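You operate a simulated robot arm through the tools that you are given. There is no shell and no other tool. Be economical: measure what you need, move in short steps, check, and stop when the job is done.

You run a simulated two-armed robot. Do the job below in one go: nothing can be reset, and whatever is moved stays where it is left.

Task
Switch off the desk lamp, dust under it and stand it back.
Fine: hold the lamp steady while you press its button, before you lift it; park it in the bay with the round-knob bookend till the dust is gone; use the green duster and put it back. Set down upright: desk lamp. What is to be rubbed or washed off counts as gone when no trace of it is left.

Only the result counts: the job must be done as asked and must still hold three seconds after the hand-in. Knocking over, shifting, dropping, spilling or breaking anything else fails it.

Robot
Two 7-joint arms with two-finger parallel grippers on one trunk that stands fixed in place. Base frame: the origin is at the foot of the trunk, x ahead of it, y to its left, z up. Readings come in mm, degrees, newtons and seconds.
The left shoulder is at [60, 189, 1318], the right one opposite. With the tool pointing down near the work surface each hand reaches from about 100 to 560 mm from the base axis, measured 20 degrees to its own side. Payload 3.43 kg a hand.
The tool frame of a hand sits at the grasp point between the pads (the TCP): z along the fingers, y along the line on which they close. The tips reach 30 mm beyond it. Largest opening 94 mm; finger width 28, thickness 10; the body of the gripper, 50 by 96 mm, starts 55 mm behind the TCP.
Orientation is that of the tool frame in the base frame, as a unit quaternion [x, y, z, w]. With the fingers straight down and closing along the base's y, the tool's x points along the base's -x, its y along +y and its z along -z.

Tools
- The arms move only by the tool play_rows. It takes "left_steps", "right_steps" or both (then of equal length, played together; a hand with none holds still); each is a list that holds one entry, the list of rows, each a list of 7 numbers: the shift along the base's x, y, z in m, then the turn, a rotation vector about the base's x, y, z in degrees, then the opening, from 0 (shut) to 1 (fully open). In form: [[[dx, dy, dz, ax, ay, az, jaw], ...]]. A call has 1 to 8 rows; each row is the pose to reach, as a shift and turn from the pose commanded when the call began. A row lasts 0.2 s, in which the tool goes at most 50 mm and 8.6 degrees; a call with a longer step from one row to the next is refused whole, and so is a gripper value outside its range. Where a pose cannot be reached the arm comes as near as it can. A force on the tool above 40 N (or 10 N above the force at the start of the call, whichever is more), or a blocked arm, ends the call early, and 0.2 s more pass. Each finger travels about 153 mm/s and halts on what it meets, pressing with about 24 N; the grip force reading is that of the motor and also rises with nothing between the fingers. The clock runs only during rows and for 0.2 s after the last one: add rows that repeat a pose to give the fingers time. It gives the time, the measured TCP pose, the force on the tool (base axes), the opening and the grip force at its end, in the units of the frame above (readings bear some noise), with the torque about the TCP (base axes, N m) and any sound that the robot's microphone picked up.
- Cameras (640 x 400 px; columns grow to the right, rows downward): "scene" is now at [3.3, 37.8, 1866.7]; the picture's right is [0.50, -0.87, 0.00], its down [-0.67, -0.39, -0.63] and it looks along [0.55, 0.31, -0.78] (base axes); focal length 314 px, centre (320, 200). "left" rides on the left gripper at [76, -14, -103] in its tool frame; the picture's right is [0.18, 0.98, 0.00], its down [-0.75, 0.14, -0.64] and it looks along [-0.63, 0.12, 0.77] (tool axes); focal length 243 px, centre (320, 200). "right" rides on the right gripper at [76, 14, -103] in its tool frame; the picture's right is [-0.18, 0.98, 0.00], its down [-0.75, -0.14, -0.64] and it looks along [-0.63, -0.12, 0.77] (tool axes); focal length 243 px, centre (320, 200). There is no depth. A picture from a camera that has moved, and an enlarged one, comes with that camera's place and axes in the base frame and with its lens.
- camera(camera): a new picture of that camera. It takes no simulated time.
- raise_lower(by): slides the trunk up (or, below 0, down) by that many mm; the arms and the scene camera ride with it, the base frame stays. It gives what a move gives, with no picture.
- aim_head(pan, tilt): turns the head with the scene camera to pan (to the left, within 86 degrees either way) and tilt (down, from -29 to 69), counted from straight ahead of the robot. It gives what a move gives.
- enlarge(camera, box): a new picture of the part [left, top, right, bottom] of that camera's present view, enlarged. It takes no simulated time.
- finish_job(): hands the job in; it is judged then, once.

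Go step by step. Nothing tells you positions but the pictures and the camera data: compare them with the known pose of the tool, close in by small moves and look again before you grip or let go. The budget is 120 turns and 74 pictures, counting those below and the enlarged ones. Unless the task says otherwise, let go and move clear before handing in, and close with one line.

The tools are called after "Emit:" as name(argument=value, ...) on one line, values as JSON. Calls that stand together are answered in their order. play_rows: Moves the arms, as the interface text tells. Its arguments: {"type":"object","properties":{"left_steps":{"type":"array","items":{"type":"array","items":{"type":"array","items":{"type":"number"}}}},"right_steps":{"type":"array","items":{"type":"array","items":{"type":"array","items":{"type":"number"}}}}},"required":[]} The other tools are called the same way: raise_lower (by) slides the trunk up or down; aim_head (pan, tilt) turns the head that bears the scene camera; camera (camera) takes a picture; enlarge (camera, box) takes an enlarged picture of a part of a camera's view; finish_job () hands the job in.

At the start:

```text
t: 0.0
left_tcp_pos: [310.9, 269.8, 1404.2]
left_orientation: [0.0, 1.0, 0.0, 0.0]
left_wrist_force: [-0.6, 1.3, 0.1]
left_ft_torque: [-0.01, 0.0, 0.02]
left_gripper_width: 93.9
left_grip_force: 0.1
right_tcp_pos: [347.8, -37.0, 1363.1]
right_orientation: [0.0, 1.0, 0.0, 0.0]
right_wrist_force: [0.0, 0.5, -0.8]
right_ft_torque: [-0.02, 0.01, -0.01]
right_gripper_width: 93.9
right_grip_force: 0.1
trunk travel left (down, up): [-990.0, 0.0]
head pan, tilt: [30.0, 51.0]
```

scene: 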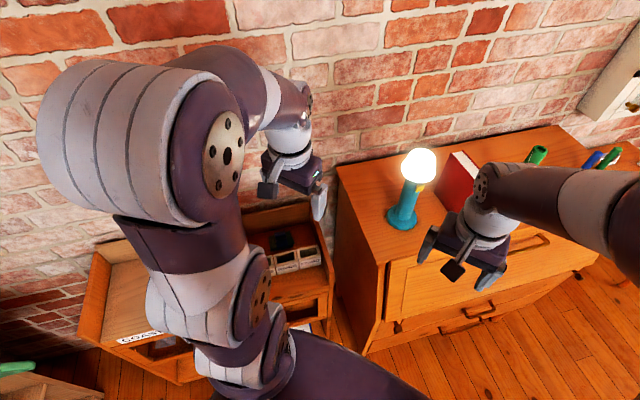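
right: 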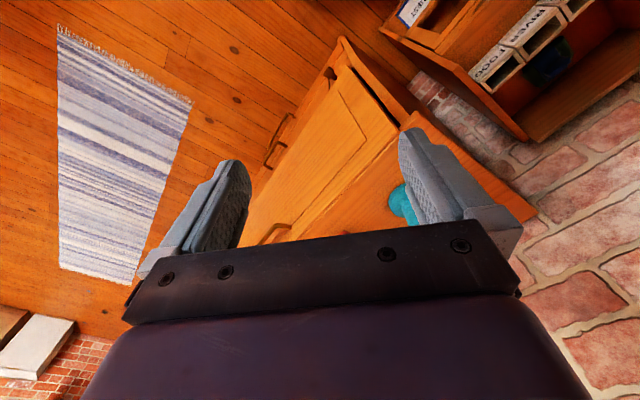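
left: 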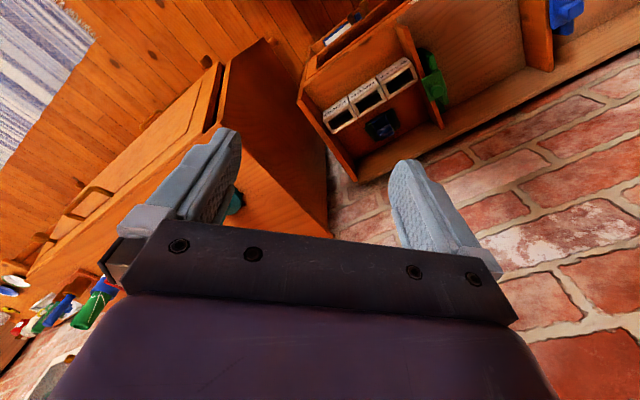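

I see a lit lamp on a chest of drawers, a low shelf with bays to its left, and green things further right. I look around with the head first.

Emit:
aim_head(pan=0, tilt=45)

Emit:
camera(camera="scene")

Emit:
aim_head(pan=60, tilt=55)

Emit:
camera(camera="scene")

```text
t: 0.9
left_tcp_pos: [312.5, 269.9, 1402.9]
left_orientation: [0.0, 1.0, -0.001, -0.001]
left_wrist_force: [-0.3, -0.6, -0.7]
left_ft_torque: [0.0, 0.02, 0.02]
left_gripper_width: 94.1
left_grip_force: 0.1
right_tcp_pos: [347.3, -36.6, 1364.0]
right_orientation: [0.0, 1.0, 0.0, -0.001]
right_wrist_force: [-0.5, -0.7, -0.6]
right_ft_torque: [0.0, -0.01, 0.02]
right_gripper_width: 93.9
right_grip_force: 0.0
trunk travel left (down, up): [-990.0, 0.0]
head pan, tilt: [0.0, 45.0]
```

```text
70 pictures are left
camera scene: at [18.7, -0.2, 1874.9], right [0.0, -1.0, 0.0], down [-0.71, 0.0, -0.71], along [0.71, 0.0, -0.71], focal length 314 px, centre (320, 200)
```

scene: 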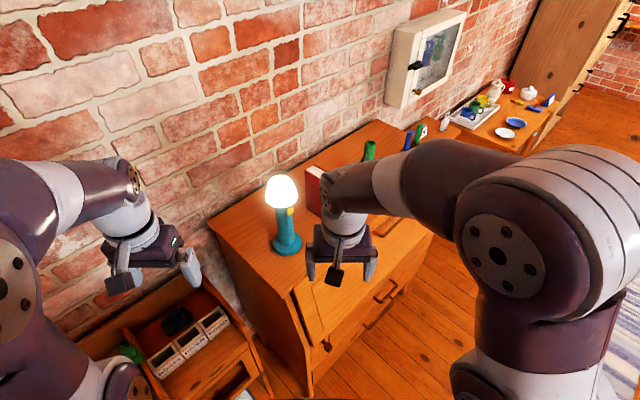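

```text
t: 2.2
left_tcp_pos: [312.8, 269.5, 1403.5]
left_orientation: [-0.001, 1.0, 0.0, 0.0]
left_wrist_force: [-0.3, -0.1, -0.5]
left_ft_torque: [0.05, -0.02, 0.04]
left_gripper_width: 93.9
left_grip_force: 0.1
right_tcp_pos: [347.7, -36.8, 1363.0]
right_orientation: [0.0, 1.0, -0.001, 0.001]
right_wrist_force: [0.1, -0.2, -0.3]
right_ft_torque: [0.02, 0.03, 0.01]
right_gripper_width: 94.2
right_grip_force: 0.0
trunk travel left (down, up): [-990.0, 0.0]
head pan, tilt: [60.0, 55.0]
```

```text
69 pictures are left
camera scene: at [-26.5, 62.2, 1861.5], right [0.87, -0.5, 0.0], down [-0.41, -0.71, -0.57], along [0.29, 0.5, -0.82], focal length 314 px, centre (320, 200)
```

scene: 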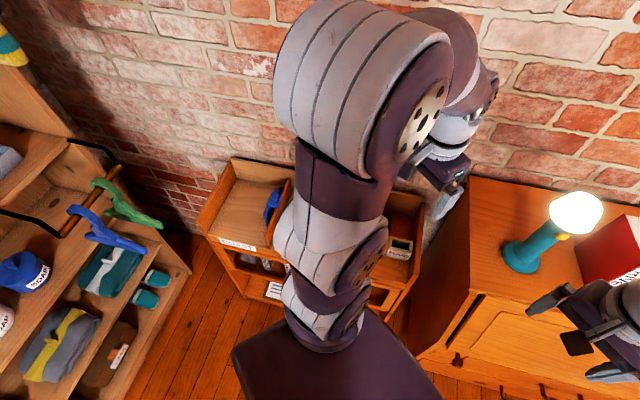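

The lamp stands on the bureau; the right arm hides what is on it further right. I move the right arm aside toward the right, and aim at the bureau top.

Emit:
play_rows(right_steps=[[[-0.04, -0.03, 0, 0, 0, 0, 1], [-0.08, -0.06, 0, 0, 0, 0, 1], [-0.12, -0.09, 0.0, 0, 0, 0, 1], [-0.14, -0.13, 0.0, 0, 0, 0, 1], [-0.14, -0.18, 0.0, 0, 0, 0, 1], [-0.14, -0.22, 0.0, 0, 0, 0, 1]]])

Emit:
aim_head(pan=5, tilt=50)

Emit:
camera(camera="scene")

```text
t: 3.6
left_tcp_pos: [310.7, 269.4, 1403.9]
left_orientation: [0.001, 1.0, 0.0, -0.001]
left_wrist_force: [-0.3, -0.3, 0.5]
left_ft_torque: [0.0, -0.03, 0.04]
left_gripper_width: 94.1
left_grip_force: 0.1
right_tcp_pos: [211.9, -263.6, 1365.7]
right_orientation: [0.0, 1.0, 0.001, 0.0]
right_wrist_force: [0.7, 0.2, -0.1]
right_ft_torque: [0.0, -0.02, -0.01]
right_gripper_width: 94.0
right_grip_force: 0.0
right hand out of reach, approached as far as the arm can: row 4, 5
trunk travel left (down, up): [-990.0, 0.0]
head pan, tilt: [60.0, 55.0]
```

```text
t: 4.9
left_tcp_pos: [312.0, 270.0, 1403.4]
left_orientation: [0.0, 1.0, 0.0, 0.001]
left_wrist_force: [0.0, -0.2, 0.0]
left_ft_torque: [0.0, 0.0, 0.0]
left_gripper_width: 94.2
left_grip_force: 0.1
right_tcp_pos: [212.3, -261.2, 1365.0]
right_orientation: [0.001, 1.0, 0.0, -0.001]
right_wrist_force: [-0.7, -0.7, -0.1]
right_ft_torque: [0.01, -0.01, -0.01]
right_gripper_width: 94.1
right_grip_force: 0.1
trunk travel left (down, up): [-990.0, 0.0]
head pan, tilt: [5.0, 50.0]
```

```text
68 pictures are left
camera scene: at [13.8, 6.3, 1868.0], right [0.09, -1.0, 0.0], down [-0.76, -0.07, -0.64], along [0.64, 0.06, -0.77], focal length 314 px, centre (320, 200)
```

scene: 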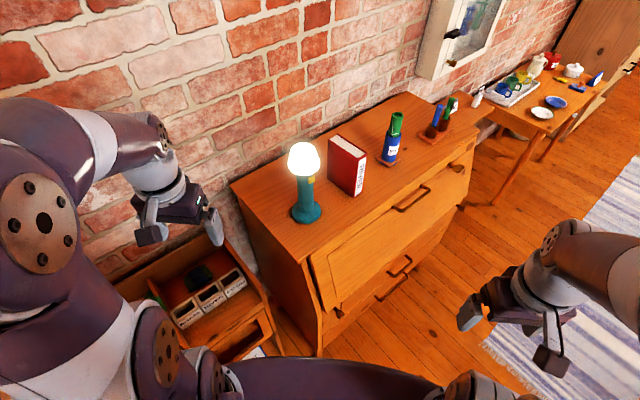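

Emit:
enlarge(camera="scene", box=[230, 80, 490, 250])

Emit:
enlarge(camera="scene", box=[110, 220, 310, 360])

Emit:
camera(camera="left")

```text
2.35 times, centred on (360, 165) of scene
camera zoom: at [13.8, 6.3, 1868.0], right [0.09, -1.0, 0.0], down [-0.76, -0.07, -0.64], along [0.64, 0.06, -0.77], focal length 739 px, centre (226, 282)
```

zoom: 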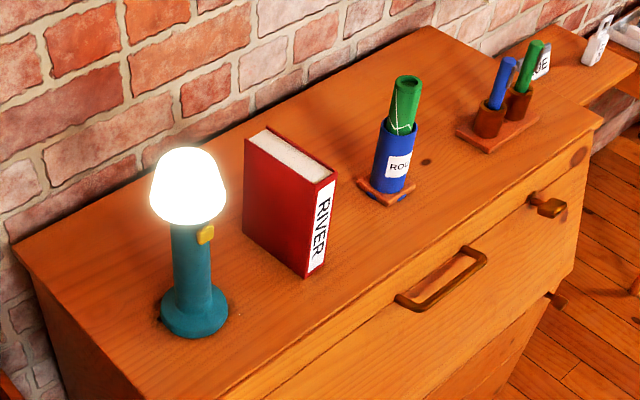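

```text
2.86 times, centred on (210, 290) of scene
camera zoom: at [13.8, 6.3, 1868.0], right [0.09, -1.0, 0.0], down [-0.76, -0.07, -0.64], along [0.64, 0.06, -0.77], focal length 897 px, centre (634, -57)
```

zoom: 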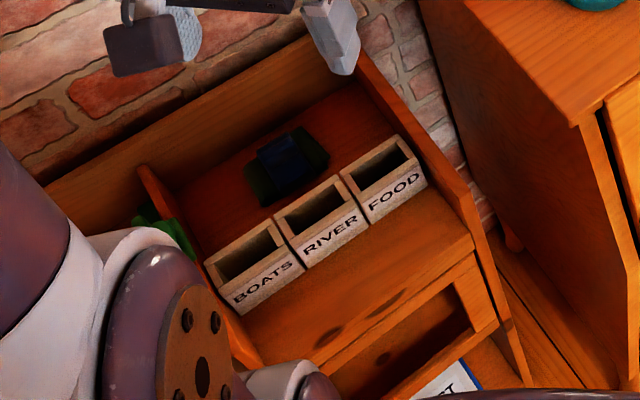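

```text
65 pictures are left
camera left: at [236.9, 254.6, 1505.9], right [-0.18, 0.98, 0.0], down [0.75, 0.14, 0.64], along [0.63, 0.12, -0.77], focal length 243 px, centre (320, 200)
```

left: 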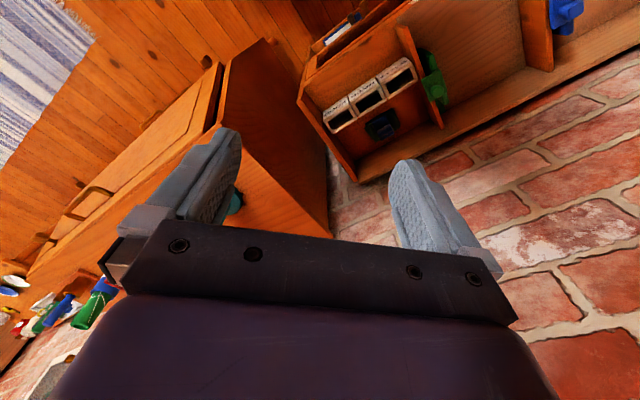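

The bays are on the low shelf at the left; I need a vertical baseline, so I lower the trunk a bit and move the left arm to uncover the shelf.

Emit:
raise_lower(by=-150)

Emit:
camera(camera="scene")

Emit:
camera(camera="left")

```text
t: 6.6
left_tcp_pos: [311.9, 270.1, 1253.2]
left_orientation: [0.0, 1.0, -0.001, 0.0]
left_wrist_force: [-0.8, 0.1, -0.1]
left_ft_torque: [-0.03, 0.02, -0.01]
left_gripper_width: 94.1
left_grip_force: 0.0
right_tcp_pos: [212.7, -262.5, 1214.7]
right_orientation: [-0.001, 1.0, 0.0, -0.001]
right_wrist_force: [-0.5, 0.5, -0.4]
right_ft_torque: [0.01, 0.0, 0.01]
right_gripper_width: 94.1
right_grip_force: 0.1
trunk travel left (down, up): [-840.0, 150.0]
head pan, tilt: [5.0, 50.0]
```

```text
64 pictures are left
camera scene: at [14.0, 6.4, 1718.1], right [0.09, -1.0, 0.0], down [-0.76, -0.07, -0.64], along [0.64, 0.06, -0.77], focal length 314 px, centre (320, 200)
```

scene: 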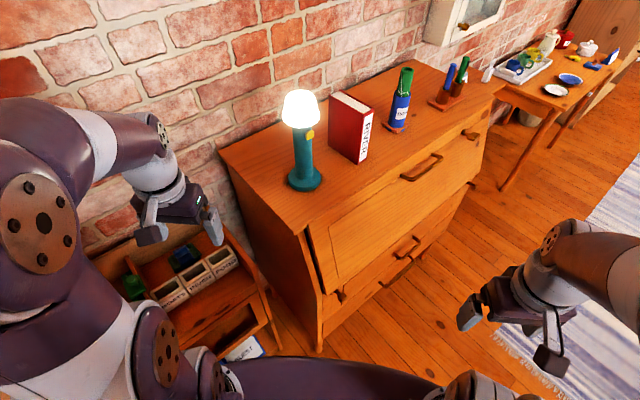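

```text
63 pictures are left
camera left: at [237.0, 254.7, 1355.9], right [-0.18, 0.98, 0.0], down [0.75, 0.14, 0.64], along [0.63, 0.12, -0.77], focal length 243 px, centre (320, 200)
```

left: 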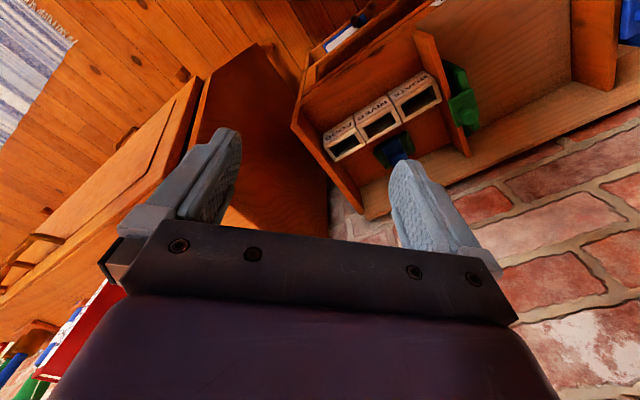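

The desk top is at about z 1105 with the lamp near (582, 96); the shelf is near (400, 300…600, ~990). Look closer at the bookends and dusters.

Emit:
enlarge(camera="left", box=[300, 0, 640, 210])

Emit:
enlarge(camera="scene", box=[320, 40, 500, 150])

```text
1.88 times, centred on (470, 105) of left
camera zoom: at [237.0, 254.7, 1355.9], right [-0.18, 0.98, 0.0], down [0.75, 0.14, 0.64], along [0.63, 0.12, -0.77], focal length 457 px, centre (38, 379)
```

zoom: 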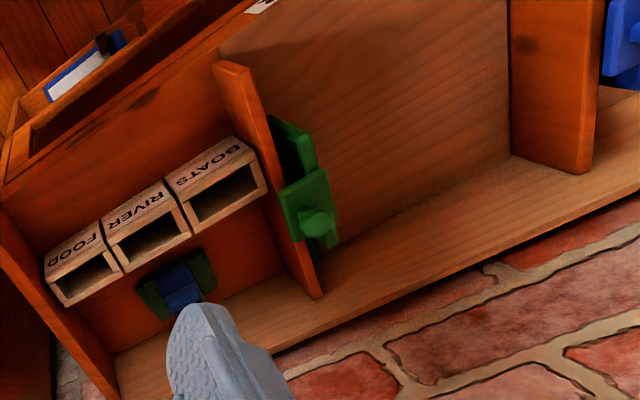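

```text
3.56 times, centred on (410, 95) of scene
camera zoom: at [14.0, 6.4, 1718.1], right [0.09, -1.0, 0.0], down [-0.76, -0.07, -0.64], along [0.64, 0.06, -0.77], focal length 1116 px, centre (0, 573)
```

zoom: 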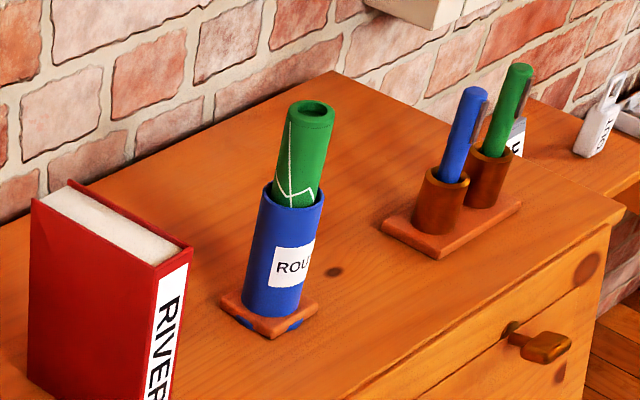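

The green bookend seems to have a round knob and sits in the middle bay; dusters stand in brown pots on the bureau's right end. I move the left hand along the shelf to compare with the blue bookend.

Emit:
play_rows(left_steps=[[[-0.03, 0.04, 0, 0, 0, 0, 1], [-0.05, 0.085, 0, 0, 0, 0, 1], [-0.05, 0.13, 0.0, 0, 0, 0, 1], [-0.05, 0.17, 0.0, 0, 0, 0, 1], [-0.05, 0.21, 0.0, 0, 0, 0, 1]]])

Emit:
camera(camera="left")

Emit:
camera(camera="scene")

```text
t: 7.8
left_tcp_pos: [259.6, 476.3, 1238.4]
left_orientation: [0.0, 1.0, -0.001, 0.0]
left_wrist_force: [0.0, 0.2, -0.4]
left_ft_torque: [-0.02, 0.03, -0.03]
left_gripper_width: 94.2
left_grip_force: 0.0
left hand out of reach, approached as far as the arm can: row 4, 5
right_tcp_pos: [212.4, -260.9, 1216.3]
right_orientation: [0.0, 1.0, 0.0, -0.001]
right_wrist_force: [0.2, 1.2, -0.1]
right_ft_torque: [-0.01, 0.0, 0.0]
right_gripper_width: 94.1
right_grip_force: 0.0
trunk travel left (down, up): [-840.0, 150.0]
head pan, tilt: [5.0, 50.0]
```

```text
60 pictures are left
camera left: at [184.7, 461.4, 1340.6], right [-0.18, 0.98, 0.0], down [0.75, 0.14, 0.64], along [0.63, 0.12, -0.77], focal length 243 px, centre (320, 200)
```

left: 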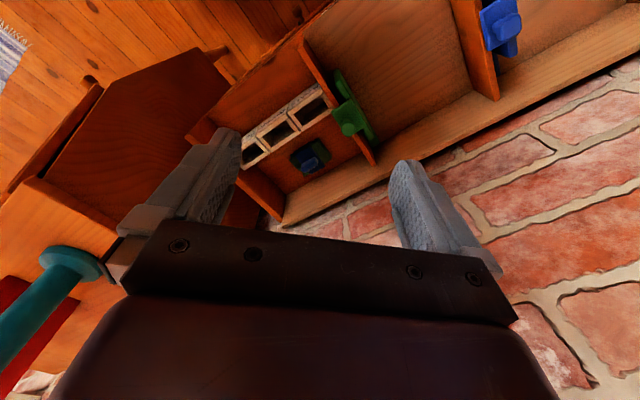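

```text
59 pictures are left
camera scene: at [13.7, 8.2, 1718.0], right [0.09, -1.0, 0.0], down [-0.76, -0.07, -0.64], along [0.64, 0.06, -0.77], focal length 314 px, centre (320, 200)
```

scene: 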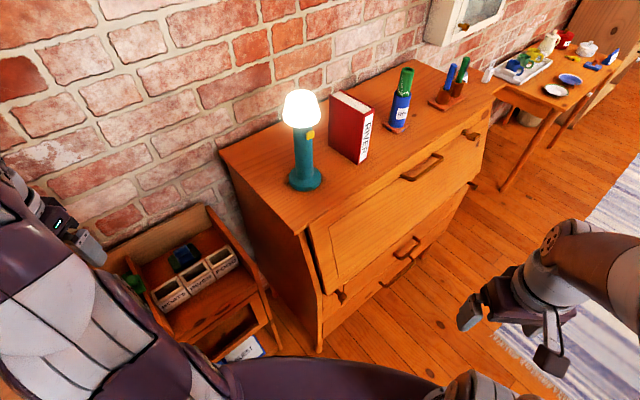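

Emit:
enlarge(camera="left", box=[320, 0, 540, 150])

Emit:
aim_head(pan=45, tilt=50)

Emit:
camera(camera="scene")

```text
2.67 times, centred on (430, 75) of left
camera zoom: at [184.7, 461.4, 1340.6], right [-0.18, 0.98, 0.0], down [0.75, 0.14, 0.64], along [0.63, 0.12, -0.77], focal length 647 px, centre (27, 533)
```

zoom: 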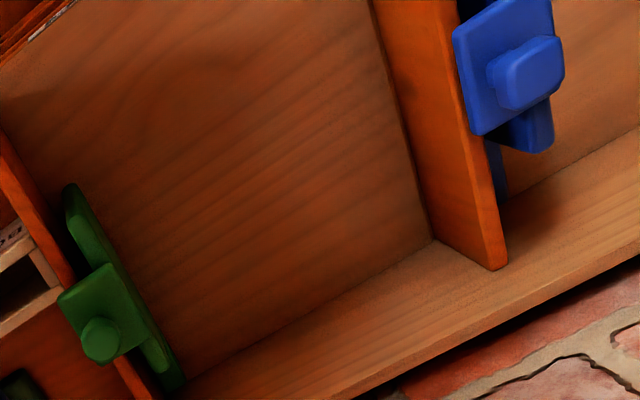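

```text
t: 8.9
left_tcp_pos: [260.4, 474.4, 1238.2]
left_orientation: [0.0, 1.0, 0.0, 0.0]
left_wrist_force: [0.0, -0.3, -0.2]
left_ft_torque: [-0.02, 0.0, 0.02]
left_gripper_width: 93.9
left_grip_force: 0.1
right_tcp_pos: [213.2, -261.2, 1214.9]
right_orientation: [0.0, 1.0, 0.0, -0.001]
right_wrist_force: [0.8, 0.5, 0.5]
right_ft_torque: [-0.03, 0.04, 0.01]
right_gripper_width: 94.1
right_grip_force: 0.0
trunk travel left (down, up): [-840.0, 150.0]
head pan, tilt: [45.0, 50.0]
```

```text
57 pictures are left
camera scene: at [-8.3, 54.4, 1718.0], right [0.71, -0.71, 0.0], down [-0.54, -0.54, -0.64], along [0.45, 0.45, -0.77], focal length 314 px, centre (320, 200)
```

scene: 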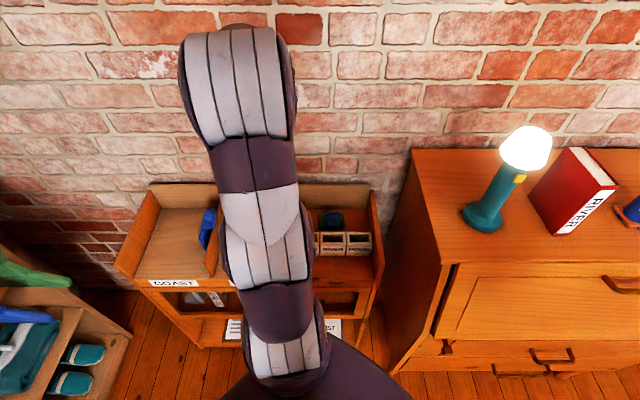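

The green bookend has the round knob (middle bay), the blue one a square knob. The brown pots look beyond reach, so I check the rack to the left for dusters.

Emit:
aim_head(pan=86, tilt=50)

Emit:
camera(camera="scene")

Emit:
aim_head(pan=-45, tilt=50)

Emit:
camera(camera="scene")

```text
t: 10.0
left_tcp_pos: [260.1, 475.2, 1239.2]
left_orientation: [0.0, 1.0, 0.001, 0.0]
left_wrist_force: [-0.5, -0.1, 0.1]
left_ft_torque: [-0.02, 0.02, -0.02]
left_gripper_width: 94.0
left_grip_force: 0.1
right_tcp_pos: [213.7, -261.7, 1216.1]
right_orientation: [0.0, 1.0, 0.0, -0.001]
right_wrist_force: [0.2, -0.4, -0.9]
right_ft_torque: [0.03, 0.0, 0.02]
right_gripper_width: 94.0
right_grip_force: 0.2
trunk travel left (down, up): [-840.0, 150.0]
head pan, tilt: [85.9, 50.0]
```

```text
56 pictures are left
camera scene: at [-57.2, 76.6, 1718.0], right [1.0, -0.07, 0.0], down [-0.05, -0.76, -0.64], along [0.05, 0.64, -0.77], focal length 314 px, centre (320, 200)
```

scene: 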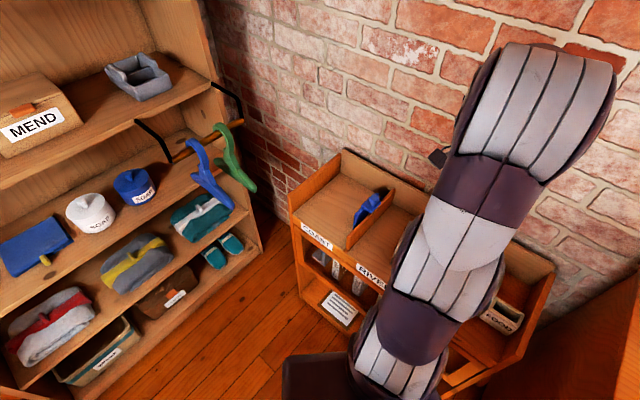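

```text
t: 12.1
left_tcp_pos: [259.7, 475.0, 1239.1]
left_orientation: [0.0, 1.0, 0.001, 0.0]
left_wrist_force: [0.6, 0.1, 0.6]
left_ft_torque: [-0.02, -0.03, -0.01]
left_gripper_width: 94.0
left_grip_force: 0.1
right_tcp_pos: [212.5, -261.9, 1216.9]
right_orientation: [0.0, 1.0, 0.0, -0.002]
right_wrist_force: [0.4, -0.3, -0.2]
right_ft_torque: [0.01, 0.01, 0.02]
right_gripper_width: 93.7
right_grip_force: 0.1
trunk travel left (down, up): [-840.0, 150.0]
head pan, tilt: [-45.0, 50.0]
```

```text
55 pictures are left
camera scene: at [-8.2, -54.6, 1718.0], right [-0.71, -0.71, 0.0], down [-0.54, 0.54, -0.64], along [0.45, -0.45, -0.77], focal length 314 px, centre (320, 200)
```

scene: 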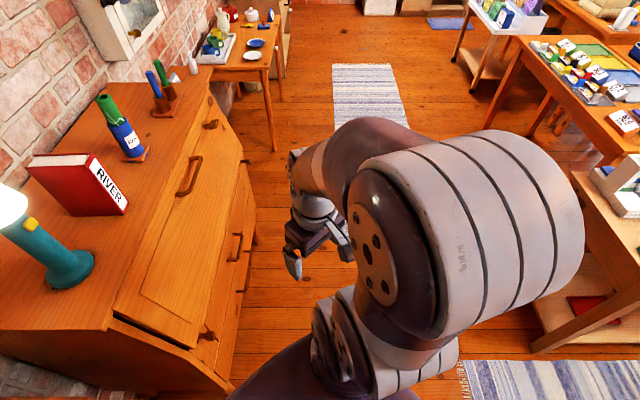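

No obvious duster within reach yet; I look at the rack items and shelf more closely.

Emit:
aim_head(pan=75, tilt=50)

Emit:
enlarge(camera="scene", box=[20, 90, 340, 300])

Emit:
enlarge(camera="left", box=[160, 60, 400, 220])

```text
t: 14.1
left_tcp_pos: [260.2, 474.2, 1238.4]
left_orientation: [0.0, 1.0, 0.001, 0.0]
left_wrist_force: [0.7, 0.2, -0.3]
left_ft_torque: [0.02, 0.05, -0.03]
left_gripper_width: 94.2
left_grip_force: 0.1
right_tcp_pos: [211.9, -261.2, 1214.6]
right_orientation: [0.0, 1.0, 0.0, -0.001]
right_wrist_force: [0.1, -0.3, -0.2]
right_ft_torque: [-0.03, 0.0, -0.03]
right_gripper_width: 94.1
right_grip_force: 0.1
trunk travel left (down, up): [-840.0, 150.0]
head pan, tilt: [75.0, 50.0]
```

```text
1.90 times, centred on (180, 195) of scene
camera zoom: at [-42.7, 74.1, 1718.0], right [0.97, -0.26, 0.0], down [-0.2, -0.74, -0.64], along [0.17, 0.62, -0.77], focal length 598 px, centre (587, 210)
```

zoom: 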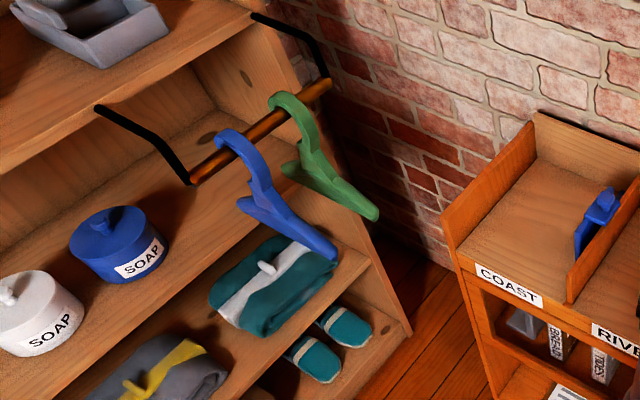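

```text
2.50 times, centred on (280, 140) of left
camera zoom: at [185.1, 459.3, 1341.2], right [-0.18, 0.98, 0.0], down [0.75, 0.14, 0.64], along [0.63, 0.12, -0.77], focal length 606 px, centre (420, 350)
```

zoom: 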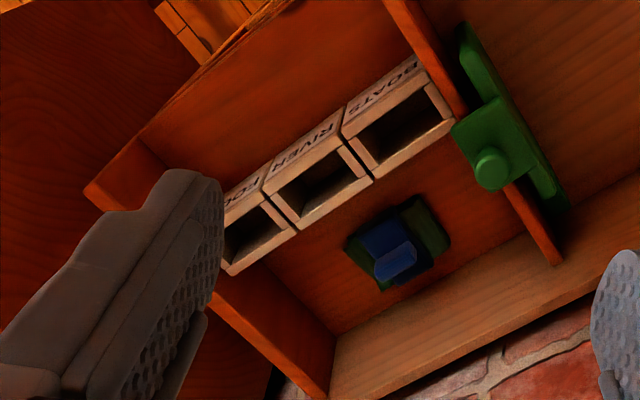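

I examine the block behind the boxes, and the pots on the bureau, in high zoom.

Emit:
enlarge(camera="left", box=[270, 120, 360, 190])

Emit:
aim_head(pan=-20, tilt=40)

Emit:
camera(camera="scene")

```text
5.71 times, centred on (315, 155) of left
camera zoom: at [185.1, 459.3, 1341.2], right [-0.18, 0.98, 0.0], down [0.75, 0.14, 0.64], along [0.63, 0.12, -0.77], focal length 1386 px, centre (349, 457)
```

zoom: 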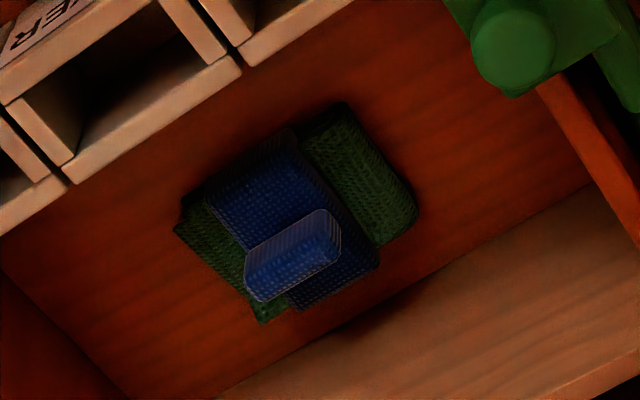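

```text
t: 15.8
left_tcp_pos: [260.2, 475.3, 1240.1]
left_orientation: [0.0, 1.0, 0.001, 0.0]
left_wrist_force: [-0.5, 0.3, -0.4]
left_ft_torque: [-0.01, 0.0, -0.01]
left_gripper_width: 94.2
left_grip_force: 0.1
right_tcp_pos: [212.7, -260.8, 1216.5]
right_orientation: [0.0, 1.0, 0.0, -0.001]
right_wrist_force: [-0.8, 0.9, -0.5]
right_ft_torque: [0.01, 0.02, 0.02]
right_gripper_width: 94.0
right_grip_force: 0.0
trunk travel left (down, up): [-840.0, 150.0]
head pan, tilt: [-20.0, 40.0]
```

```text
51 pictures are left
camera scene: at [17.2, -29.2, 1732.2], right [-0.34, -0.94, 0.0], down [-0.6, 0.22, -0.77], along [0.72, -0.26, -0.64], focal length 314 px, centre (320, 200)
```

scene: 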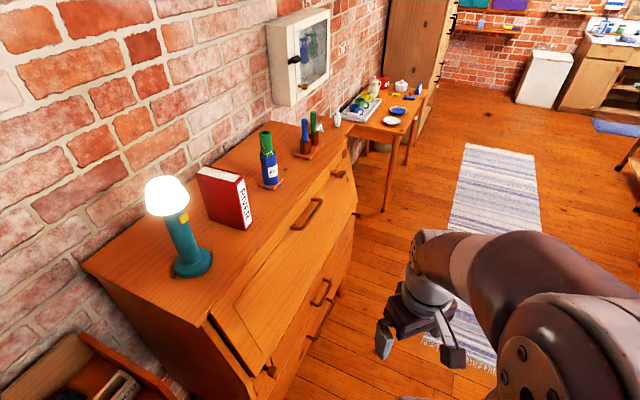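

The green folded cloth with the blue band and grip roll behind the letter boxes is the green duster (about (487, 492, 830)), reachable only by the left arm. First I bring the right hand toward the lamp, pitched, to view the button.

Emit:
play_rows(right_steps=[[[0.026, 0.0215, 0.006, 2.2, -5.3, 5.3, 1], [0.052, 0.043, 0.011, 4.4, -10.65, 10.65, 1], [0.078, 0.0645, 0.017, 6.6, -16, 16, 1], [0.104, 0.086, 0.022, 8.8, -21.3, 21.3, 1], [0.13, 0.1075, 0.028, 11, -26.6, 26.6, 1], [0.156, 0.129, 0.034, 13.2, -32, 32, 0.6], [0.182, 0.15, 0.04, 15.4, -37.3, 37.3, 0.3], [0.208, 0.172, 0.045, 17.6, -42.6, 42.6, 0]]])

Emit:
camera(camera="right")

Emit:
camera(camera="scene")

```text
t: 17.6
left_tcp_pos: [261.5, 473.8, 1238.7]
left_orientation: [0.0, 1.0, 0.002, 0.0]
left_wrist_force: [0.2, 0.3, -0.1]
left_ft_torque: [0.03, -0.01, 0.03]
left_gripper_width: 94.0
left_grip_force: 0.0
right_tcp_pos: [420.7, -89.4, 1261.6]
right_orientation: [-0.354, 0.854, 0.147, 0.353]
right_wrist_force: [0.3, -0.8, 0.4]
right_ft_torque: [0.01, 0.0, 0.03]
right_gripper_width: 0.4
right_grip_force: 23.9
trunk travel left (down, up): [-840.0, 150.0]
head pan, tilt: [-20.0, 40.0]
```

```text
50 pictures are left
camera right: at [321.1, -168.9, 1281.3], right [-0.6, 0.79, 0.13], down [0.16, -0.04, 0.99], along [0.78, 0.62, -0.1], focal length 243 px, centre (320, 200)
```

right: 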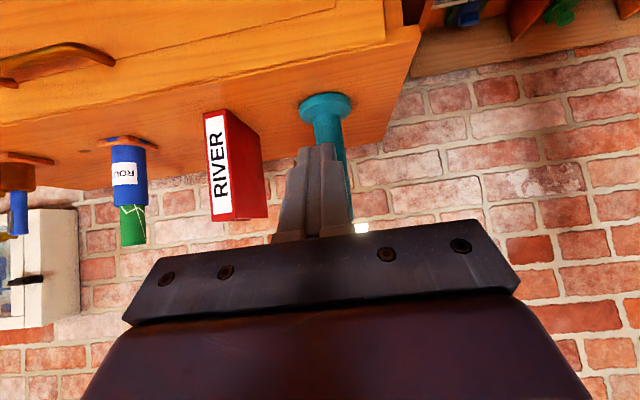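

```text
49 pictures are left
camera scene: at [18.7, -29.1, 1732.2], right [-0.34, -0.94, 0.0], down [-0.6, 0.22, -0.77], along [0.72, -0.26, -0.64], focal length 314 px, centre (320, 200)
```

scene: 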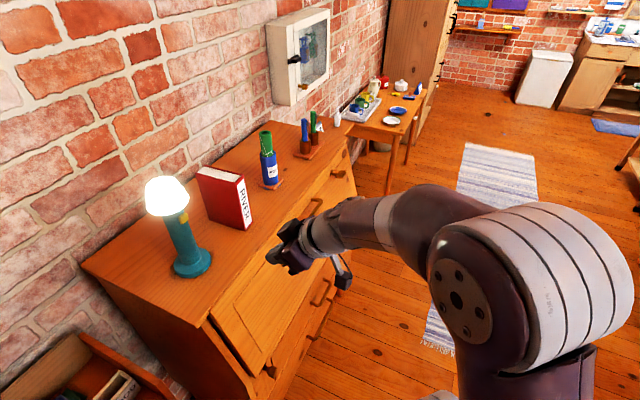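

The lamp is near (611, 101), base z ~1075, button about z 1256. I raise the right hand to see the button under its camera.

Emit:
play_rows(right_steps=[[[0, 0, 0.045, 0, 0, 0, 0], [0, 0, 0.09, 0, 0, 0, 0], [0.0, 0.0, 0.12, 0, 0, 0, 0]]])

Emit:
enlarge(camera="right", box=[240, 20, 440, 180])

Emit:
enlarge(camera="scene", box=[110, 150, 270, 300])

```text
t: 18.4
left_tcp_pos: [259.8, 474.0, 1240.0]
left_orientation: [-0.001, 1.0, 0.0, 0.0]
left_wrist_force: [-0.8, -0.1, -0.4]
left_ft_torque: [-0.01, -0.01, 0.01]
left_gripper_width: 94.0
left_grip_force: 0.1
right_tcp_pos: [421.4, -89.9, 1381.6]
right_orientation: [-0.353, 0.854, 0.146, 0.353]
right_wrist_force: [-0.5, 0.0, -0.5]
right_ft_torque: [-0.01, 0.03, 0.01]
right_gripper_width: 0.2
right_grip_force: 24.4
trunk travel left (down, up): [-840.0, 150.0]
head pan, tilt: [-20.0, 40.0]
```

```text
2.50 times, centred on (340, 100) of right
camera zoom: at [321.5, -168.9, 1401.3], right [-0.6, 0.79, 0.13], down [0.16, -0.04, 0.99], along [0.78, 0.61, -0.1], focal length 606 px, centre (270, 450)
```

zoom: 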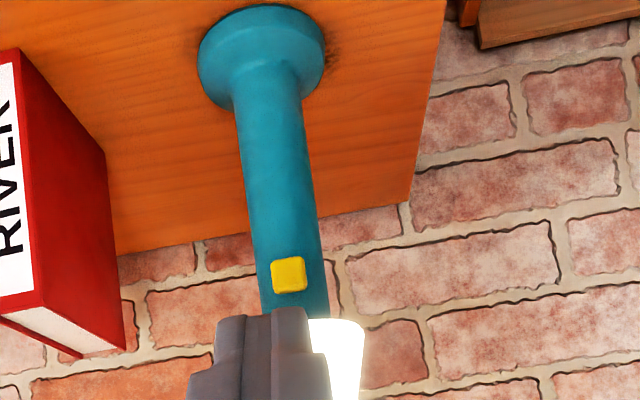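

```text
2.67 times, centred on (190, 225) of scene
camera zoom: at [17.0, -29.3, 1732.2], right [-0.34, -0.94, 0.0], down [-0.6, 0.22, -0.77], along [0.72, -0.26, -0.64], focal length 837 px, centre (667, 133)
```

zoom: 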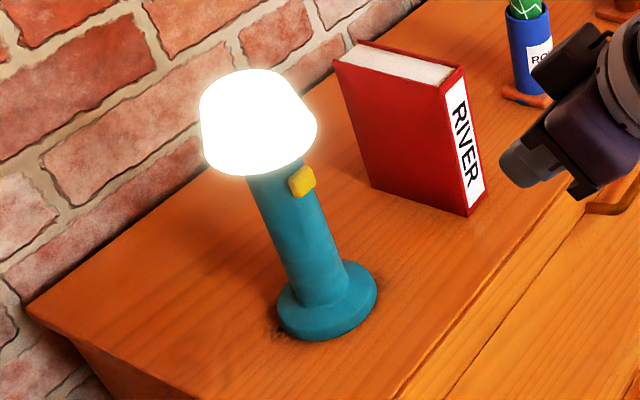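

The button is at about (602, 85, 1251) facing the robot's front-right; the lamp axis is near (615, 101). Now I bring the left hand, pitched 60°, to staging left of the lamp.

Emit:
play_rows(left_steps=[[[0.026, -0.037, 0.0, -0.98, -7.46, -1.7, 1], [0.052, -0.074, 0.0, -1.96, -14.9, -3.4, 1], [0.079, -0.111, 0.0, -2.94, -22.4, -5.1, 1], [0.105, -0.1475, 0.0, -3.9, -29.8, -6.8, 1], [0.131, -0.184, -0.007, -4.9, -37.3, -8.5, 1], [0.157, -0.221, -0.015, -5.9, -44.7, -10.2, 1], [0.184, -0.258, -0.022, -6.9, -52.2, -11.9, 1], [0.21, -0.295, -0.029, -7.85, -59.65, -13.6, 1]]])

Emit:
camera(camera="left")

Emit:
aim_head(pan=15, tilt=45)

Emit:
camera(camera="scene")

```text
t: 20.2
left_tcp_pos: [470.0, 179.9, 1209.4]
left_orientation: [0.114, 0.859, -0.065, 0.496]
left_wrist_force: [-0.2, 0.5, -0.1]
left_ft_torque: [-0.01, 0.0, -0.03]
left_gripper_width: 94.2
left_grip_force: 0.0
right_tcp_pos: [423.1, -90.3, 1380.3]
right_orientation: [-0.354, 0.853, 0.148, 0.353]
right_wrist_force: [0.1, -0.1, 0.1]
right_ft_torque: [0.02, 0.01, 0.02]
right_gripper_width: 0.0
right_grip_force: 24.1
trunk travel left (down, up): [-840.0, 150.0]
head pan, tilt: [-20.0, 40.0]
```

```text
46 pictures are left
camera left: at [345.3, 198.0, 1194.8], right [0.17, 0.97, -0.16], down [-0.14, 0.18, 0.97], along [0.98, -0.14, 0.16], focal length 243 px, centre (320, 200)
```

left: 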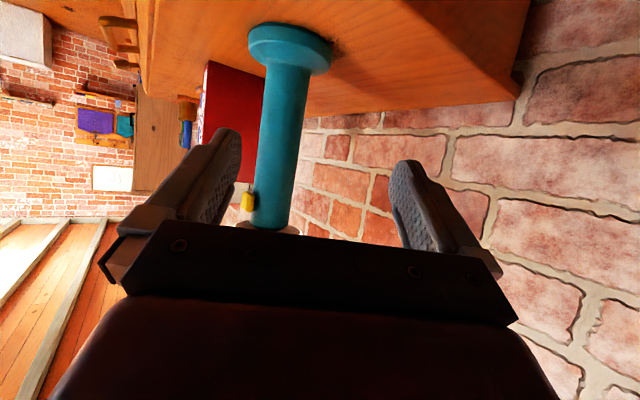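

```text
t: 21.2
left_tcp_pos: [470.0, 181.3, 1210.1]
left_orientation: [0.113, 0.859, -0.065, 0.495]
left_wrist_force: [-0.2, -0.5, 0.1]
left_ft_torque: [0.0, -0.01, -0.02]
left_gripper_width: 93.7
left_grip_force: 0.0
right_tcp_pos: [420.7, -89.8, 1379.7]
right_orientation: [-0.354, 0.854, 0.146, 0.352]
right_wrist_force: [-0.2, -0.1, 0.0]
right_ft_torque: [0.0, 0.03, 0.02]
right_gripper_width: 0.0
right_grip_force: 24.6
trunk travel left (down, up): [-840.0, 150.0]
head pan, tilt: [15.0, 45.0]
```

```text
45 pictures are left
camera scene: at [16.0, 20.6, 1725.0], right [0.26, -0.97, 0.0], down [-0.68, -0.18, -0.71], along [0.68, 0.18, -0.71], focal length 314 px, centre (320, 200)
```

scene: 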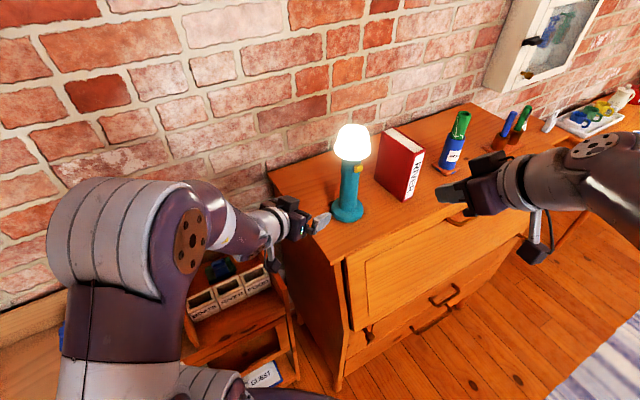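

The column is at about (615, 104), consistent. I slide the left fingers around the column, open.

Emit:
play_rows(left_steps=[[[0.02, -0.025, -0.018, 0, 0, 0, 1], [0.039, -0.05, -0.035, 0, 0, 0, 1], [0.065, -0.057, -0.037, 0, 0, 0, 1], [0.092, -0.064, -0.038, 0, 0, 0, 1], [0.118, -0.071, -0.039, 0, 0, 0, 1], [0.145, -0.078, -0.04, 0, 0, 0, 1]]])

Emit:
camera(camera="left")

```text
t: 22.6
left_tcp_pos: [615.2, 102.8, 1167.7]
left_orientation: [0.113, 0.859, -0.065, 0.495]
left_wrist_force: [0.6, 0.1, 0.6]
left_ft_torque: [0.01, -0.01, -0.01]
left_gripper_width: 93.8
left_grip_force: 0.1
right_tcp_pos: [421.6, -88.9, 1380.3]
right_orientation: [-0.354, 0.854, 0.147, 0.353]
right_wrist_force: [-0.4, 0.0, 0.4]
right_ft_torque: [0.0, -0.02, -0.01]
right_gripper_width: 0.2
right_grip_force: 23.8
trunk travel left (down, up): [-840.0, 150.0]
head pan, tilt: [15.0, 45.0]
```

```text
44 pictures are left
camera left: at [489.6, 120.8, 1153.1], right [0.17, 0.97, -0.16], down [-0.14, 0.18, 0.97], along [0.98, -0.14, 0.16], focal length 243 px, centre (320, 200)
```

left: 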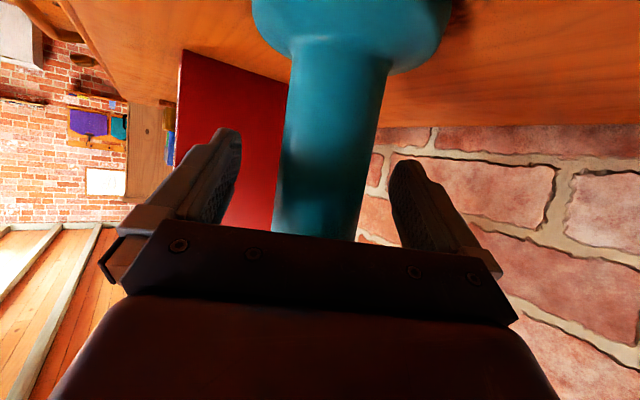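

The column sits about 2 mm left of centre between the pads. I correct and close.

Emit:
play_rows(left_steps=[[[0, 0.0025, 0, 0, 0, 0, 1], [0, 0.0025, 0, 0, 0, 0, 0.6], [0, 0.0025, 0, 0, 0, 0, 0.4], [0, 0.0025, 0, 0, 0, 0, 0.2], [0, 0.0025, 0, 0, 0, 0, 0.2], [0, 0.0025, 0, 0, 0, 0, 0.2]]])

Emit:
enlarge(camera="scene", box=[260, 90, 480, 240])

Emit:
camera(camera="right")

```text
t: 24.0
left_tcp_pos: [614.8, 105.9, 1168.6]
left_orientation: [0.113, 0.858, -0.066, 0.496]
left_wrist_force: [1.1, -0.5, 0.3]
left_ft_torque: [0.02, 0.05, -0.02]
left_gripper_width: 50.8
left_grip_force: 24.3
right_tcp_pos: [420.8, -89.6, 1379.8]
right_orientation: [-0.354, 0.854, 0.147, 0.353]
right_wrist_force: [0.1, 0.2, -0.2]
right_ft_torque: [0.02, -0.02, -0.01]
right_gripper_width: 0.1
right_grip_force: 23.9
trunk travel left (down, up): [-840.0, 150.0]
head pan, tilt: [15.0, 45.0]
```

```text
2.67 times, centred on (370, 165) of scene
camera zoom: at [16.2, 20.7, 1724.9], right [0.26, -0.97, 0.0], down [-0.68, -0.18, -0.71], along [0.68, 0.18, -0.71], focal length 837 px, centre (187, 293)
```

zoom: 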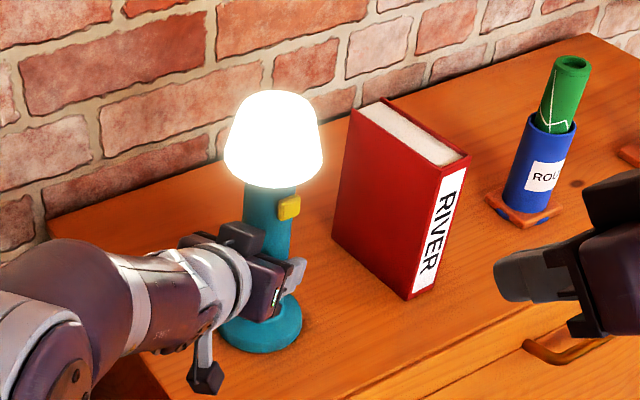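

```text
42 pictures are left
camera right: at [322.0, -169.0, 1400.8], right [-0.6, 0.79, 0.13], down [0.16, -0.04, 0.99], along [0.78, 0.61, -0.1], focal length 243 px, centre (320, 200)
```

right: 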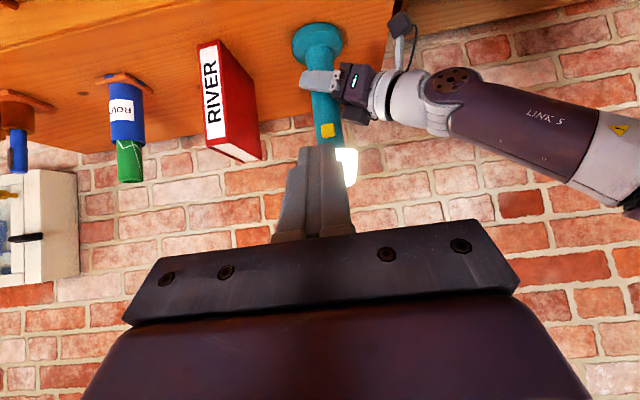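

Grip is firm (50.8 mm column). I level the right hand to point horizontally at the button, stopping well short.

Emit:
play_rows(right_steps=[[[0.005, 0.005, -0.02, 5.3, -5.3, 0, 0], [0.015, 0.015, -0.042, 10.6, -10.6, 0, 0], [0.03, 0.03, -0.065, 15.9, -15.9, 0, 0], [0.045, 0.045, -0.09, 21.2, -21.2, 0, 0], [0.06, 0.06, -0.115, 26.5, -26.5, 0, 0], [0.079, 0.073, -0.133, 31.8, -31.8, 0, 0]]])

Emit:
camera(camera="right")

Emit:
enlarge(camera="scene", box=[260, 90, 480, 240])

```text
t: 25.4
left_tcp_pos: [615.0, 104.5, 1169.0]
left_orientation: [0.113, 0.858, -0.066, 0.496]
left_wrist_force: [1.8, -0.7, -0.1]
left_ft_torque: [0.0, 0.1, -0.01]
left_gripper_width: 50.7
left_grip_force: 23.6
right_tcp_pos: [533.5, 3.5, 1248.9]
right_orientation: [-0.271, 0.658, 0.269, 0.649]
right_wrist_force: [1.0, 0.3, -0.8]
right_ft_torque: [0.04, -0.03, -0.01]
right_gripper_width: 0.1
right_grip_force: 23.8
right hand out of reach, approached as far as the arm can: row 5, 6
trunk travel left (down, up): [-840.0, 150.0]
head pan, tilt: [15.0, 45.0]
```

```text
41 pictures are left
camera right: at [450.7, -59.4, 1176.2], right [-0.69, 0.7, 0.19], down [-0.35, -0.55, 0.76], along [0.63, 0.46, 0.62], focal length 243 px, centre (320, 200)
```

right: 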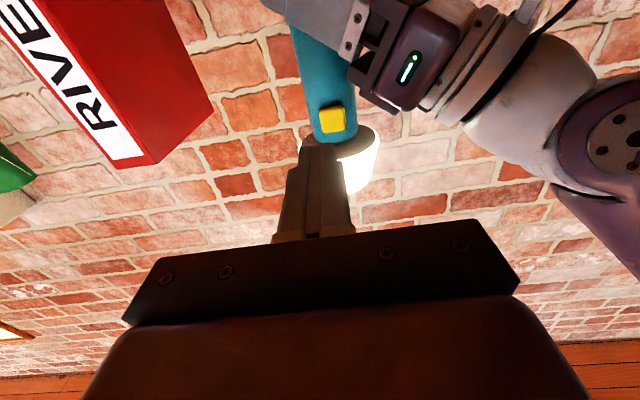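

```text
2.67 times, centred on (370, 165) of scene
camera zoom: at [17.9, 21.0, 1725.1], right [0.26, -0.97, 0.0], down [-0.68, -0.18, -0.71], along [0.68, 0.18, -0.71], focal length 837 px, centre (187, 293)
```

zoom: 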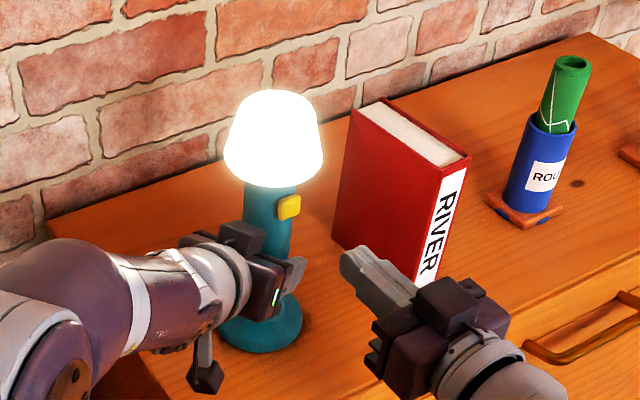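

The arm ended a bit nearer than asked but level; tip is ~75 mm from the button and needs a ~9 mm sideways shift. I approach to about 25 mm short.

Emit:
play_rows(right_steps=[[[0.01, 0.02, 0.003, 0, 0, 0, 0], [0.02, 0.033, 0.003, 0, 0, 0, 0], [0.03, 0.043, 0.003, 0, 0, 0, 0]]])

Emit:
enlarge(camera="right", box=[220, 60, 440, 210])

```text
t: 26.2
left_tcp_pos: [614.4, 105.2, 1169.2]
left_orientation: [0.113, 0.859, -0.065, 0.496]
left_wrist_force: [0.8, 0.7, -0.1]
left_ft_torque: [-0.01, -0.12, -0.01]
left_gripper_width: 50.5
left_grip_force: 24.3
right_tcp_pos: [563.4, 46.2, 1253.7]
right_orientation: [-0.271, 0.654, 0.271, 0.652]
right_wrist_force: [-0.2, 0.2, 0.1]
right_ft_torque: [-0.01, 0.02, 0.02]
right_gripper_width: 0.0
right_grip_force: 23.8
trunk travel left (down, up): [-840.0, 150.0]
head pan, tilt: [15.0, 45.0]
```

```text
2.67 times, centred on (330, 135) of right
camera zoom: at [480.6, -15.8, 1179.2], right [-0.69, 0.7, 0.18], down [-0.35, -0.55, 0.76], along [0.63, 0.46, 0.63], focal length 647 px, centre (293, 373)
```

zoom: 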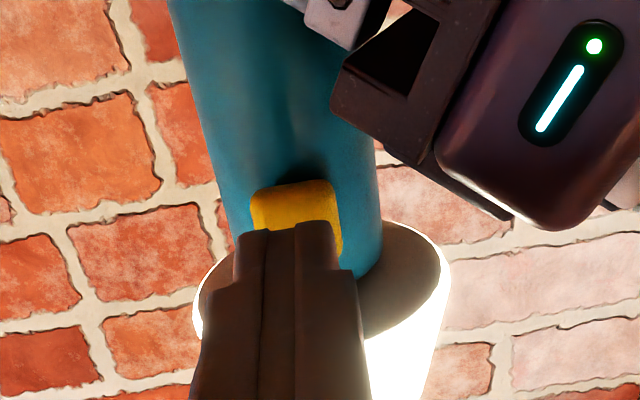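

The tip is lined up with the button, ~24 mm short. I press in small increments, watching force and sound.

Emit:
play_rows(right_steps=[[[0.007, 0.007, 0, 0, 0, 0, 0], [0.012, 0.012, 0, 0, 0, 0, 0], [0.0155, 0.0155, 0, 0, 0, 0, 0]]])

```text
t: 27.0
left_tcp_pos: [615.6, 104.6, 1169.0]
left_orientation: [0.113, 0.859, -0.065, 0.496]
left_wrist_force: [7.9, 1.9, -0.2]
left_ft_torque: [-0.25, 0.56, 0.15]
left_gripper_width: 50.9
left_grip_force: 24.1
right_tcp_pos: [579.0, 61.8, 1254.0]
right_orientation: [-0.271, 0.655, 0.27, 0.652]
right_wrist_force: [-7.3, -2.0, 1.5]
right_ft_torque: [0.02, -0.03, 0.14]
right_gripper_width: 0.2
right_grip_force: 23.6
trunk travel left (down, up): [-840.0, 150.0]
head pan, tilt: [15.0, 45.0]
heard: click
```

A click was heard. I back off and check the lamp.

Emit:
play_rows(right_steps=[[[-0.01, -0.01, 0, 0, 0, 0, 0], [-0.035, -0.035, 0, 0, 0, 0, 0], [-0.055, -0.07, 0.0, 0, 0, 0, 0]]])

Emit:
camera(camera="scene")

```text
t: 27.8
left_tcp_pos: [614.1, 105.6, 1169.6]
left_orientation: [0.112, 0.859, -0.065, 0.496]
left_wrist_force: [-2.4, 0.2, -0.4]
left_ft_torque: [-0.14, -0.11, -0.04]
left_gripper_width: 50.8
left_grip_force: 24.0
right_tcp_pos: [532.7, 2.6, 1253.7]
right_orientation: [-0.271, 0.655, 0.27, 0.652]
right_wrist_force: [0.2, -0.4, -0.6]
right_ft_torque: [0.0, -0.01, -0.01]
right_gripper_width: 0.1
right_grip_force: 24.4
right hand out of reach, approached as far as the arm can: row 3
trunk travel left (down, up): [-840.0, 150.0]
head pan, tilt: [15.0, 45.0]
```

```text
38 pictures are left
camera scene: at [16.0, 20.4, 1724.9], right [0.26, -0.97, 0.0], down [-0.68, -0.18, -0.71], along [0.68, 0.18, -0.71], focal length 314 px, centre (320, 200)
```

scene: 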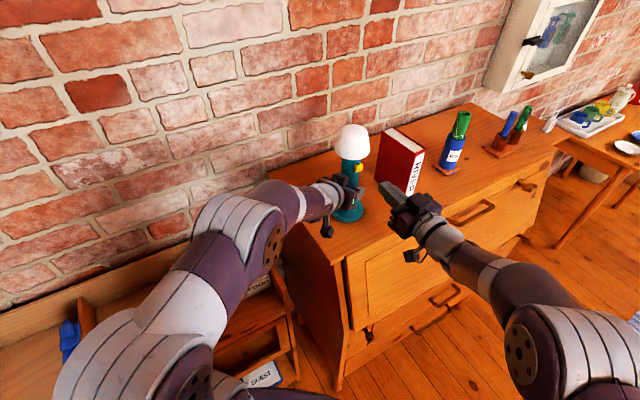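

The lamp is off. I retract the right hand up and to the right.

Emit:
play_rows(right_steps=[[[-0.015, -0.015, 0.025, -5.3, 5.3, 0, 0], [-0.03, -0.03, 0.055, -10.6, 10.6, 0, 0], [-0.05, -0.05, 0.08, -15.9, 15.9, 0, 0], [-0.075, -0.075, 0.1, -21.2, 21.2, 0, 0], [-0.1, -0.1, 0.12, -26.5, 26.5, 0, 0], [-0.12, -0.12, 0.13, -31.8, 31.8, 0, 0], [-0.15, -0.15, 0.13, -31.8, 31.8, 0, 0], [-0.18, -0.18, 0.13, -31.8, 31.8, 0, 0]]])

```text
t: 29.6
left_tcp_pos: [613.9, 105.1, 1167.0]
left_orientation: [0.113, 0.858, -0.066, 0.496]
left_wrist_force: [0.5, -1.3, -0.8]
left_ft_torque: [-0.02, -0.19, -0.03]
left_gripper_width: 50.6
left_grip_force: 24.1
right_tcp_pos: [365.3, -156.0, 1361.9]
right_orientation: [-0.353, 0.854, 0.146, 0.352]
right_wrist_force: [0.2, 0.2, -0.7]
right_ft_torque: [0.02, -0.02, -0.02]
right_gripper_width: 0.0
right_grip_force: 23.3
right hand out of reach, approached as far as the arm can: row 7, 8
trunk travel left (down, up): [-840.0, 150.0]
head pan, tilt: [15.0, 45.0]
```

Lift the lamp 60 mm and look at it.

Emit:
play_rows(left_steps=[[[0, 0, 0.015, 0, 0, 0, 0.2], [0, 0, 0.04, 0, 0, 0, 0.2], [-0.01, 0, 0.07, 0, 0, 0, 0.2], [-0.02, 0.005, 0.09, 0, 0, 0, 0.2]]])

Emit:
enlarge(camera="scene", box=[240, 90, 460, 260])

```text
t: 30.6
left_tcp_pos: [594.4, 111.6, 1257.6]
left_orientation: [0.112, 0.859, -0.065, 0.496]
left_wrist_force: [0.0, 0.0, -3.4]
left_ft_torque: [0.0, 0.0, 0.0]
left_gripper_width: 50.8
left_grip_force: 24.3
right_tcp_pos: [366.5, -155.6, 1362.0]
right_orientation: [-0.353, 0.854, 0.145, 0.354]
right_wrist_force: [-0.5, 0.3, 0.0]
right_ft_torque: [0.0, 0.0, -0.01]
right_gripper_width: 0.0
right_grip_force: 24.1
trunk travel left (down, up): [-840.0, 150.0]
head pan, tilt: [15.0, 45.0]
```

```text
2.35 times, centred on (350, 175) of scene
camera zoom: at [15.5, 21.1, 1724.9], right [0.26, -0.97, 0.0], down [-0.68, -0.18, -0.71], along [0.68, 0.18, -0.71], focal length 739 px, centre (249, 259)
```

zoom: 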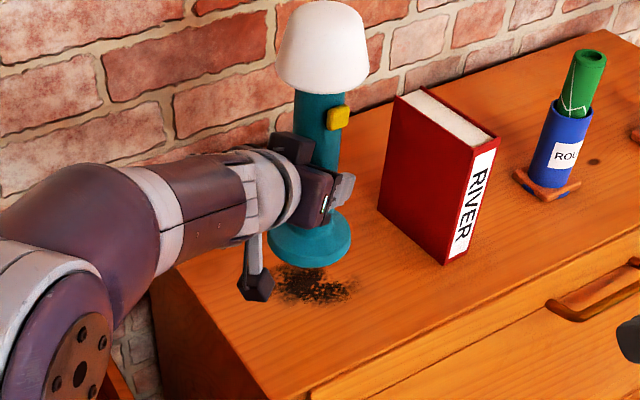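

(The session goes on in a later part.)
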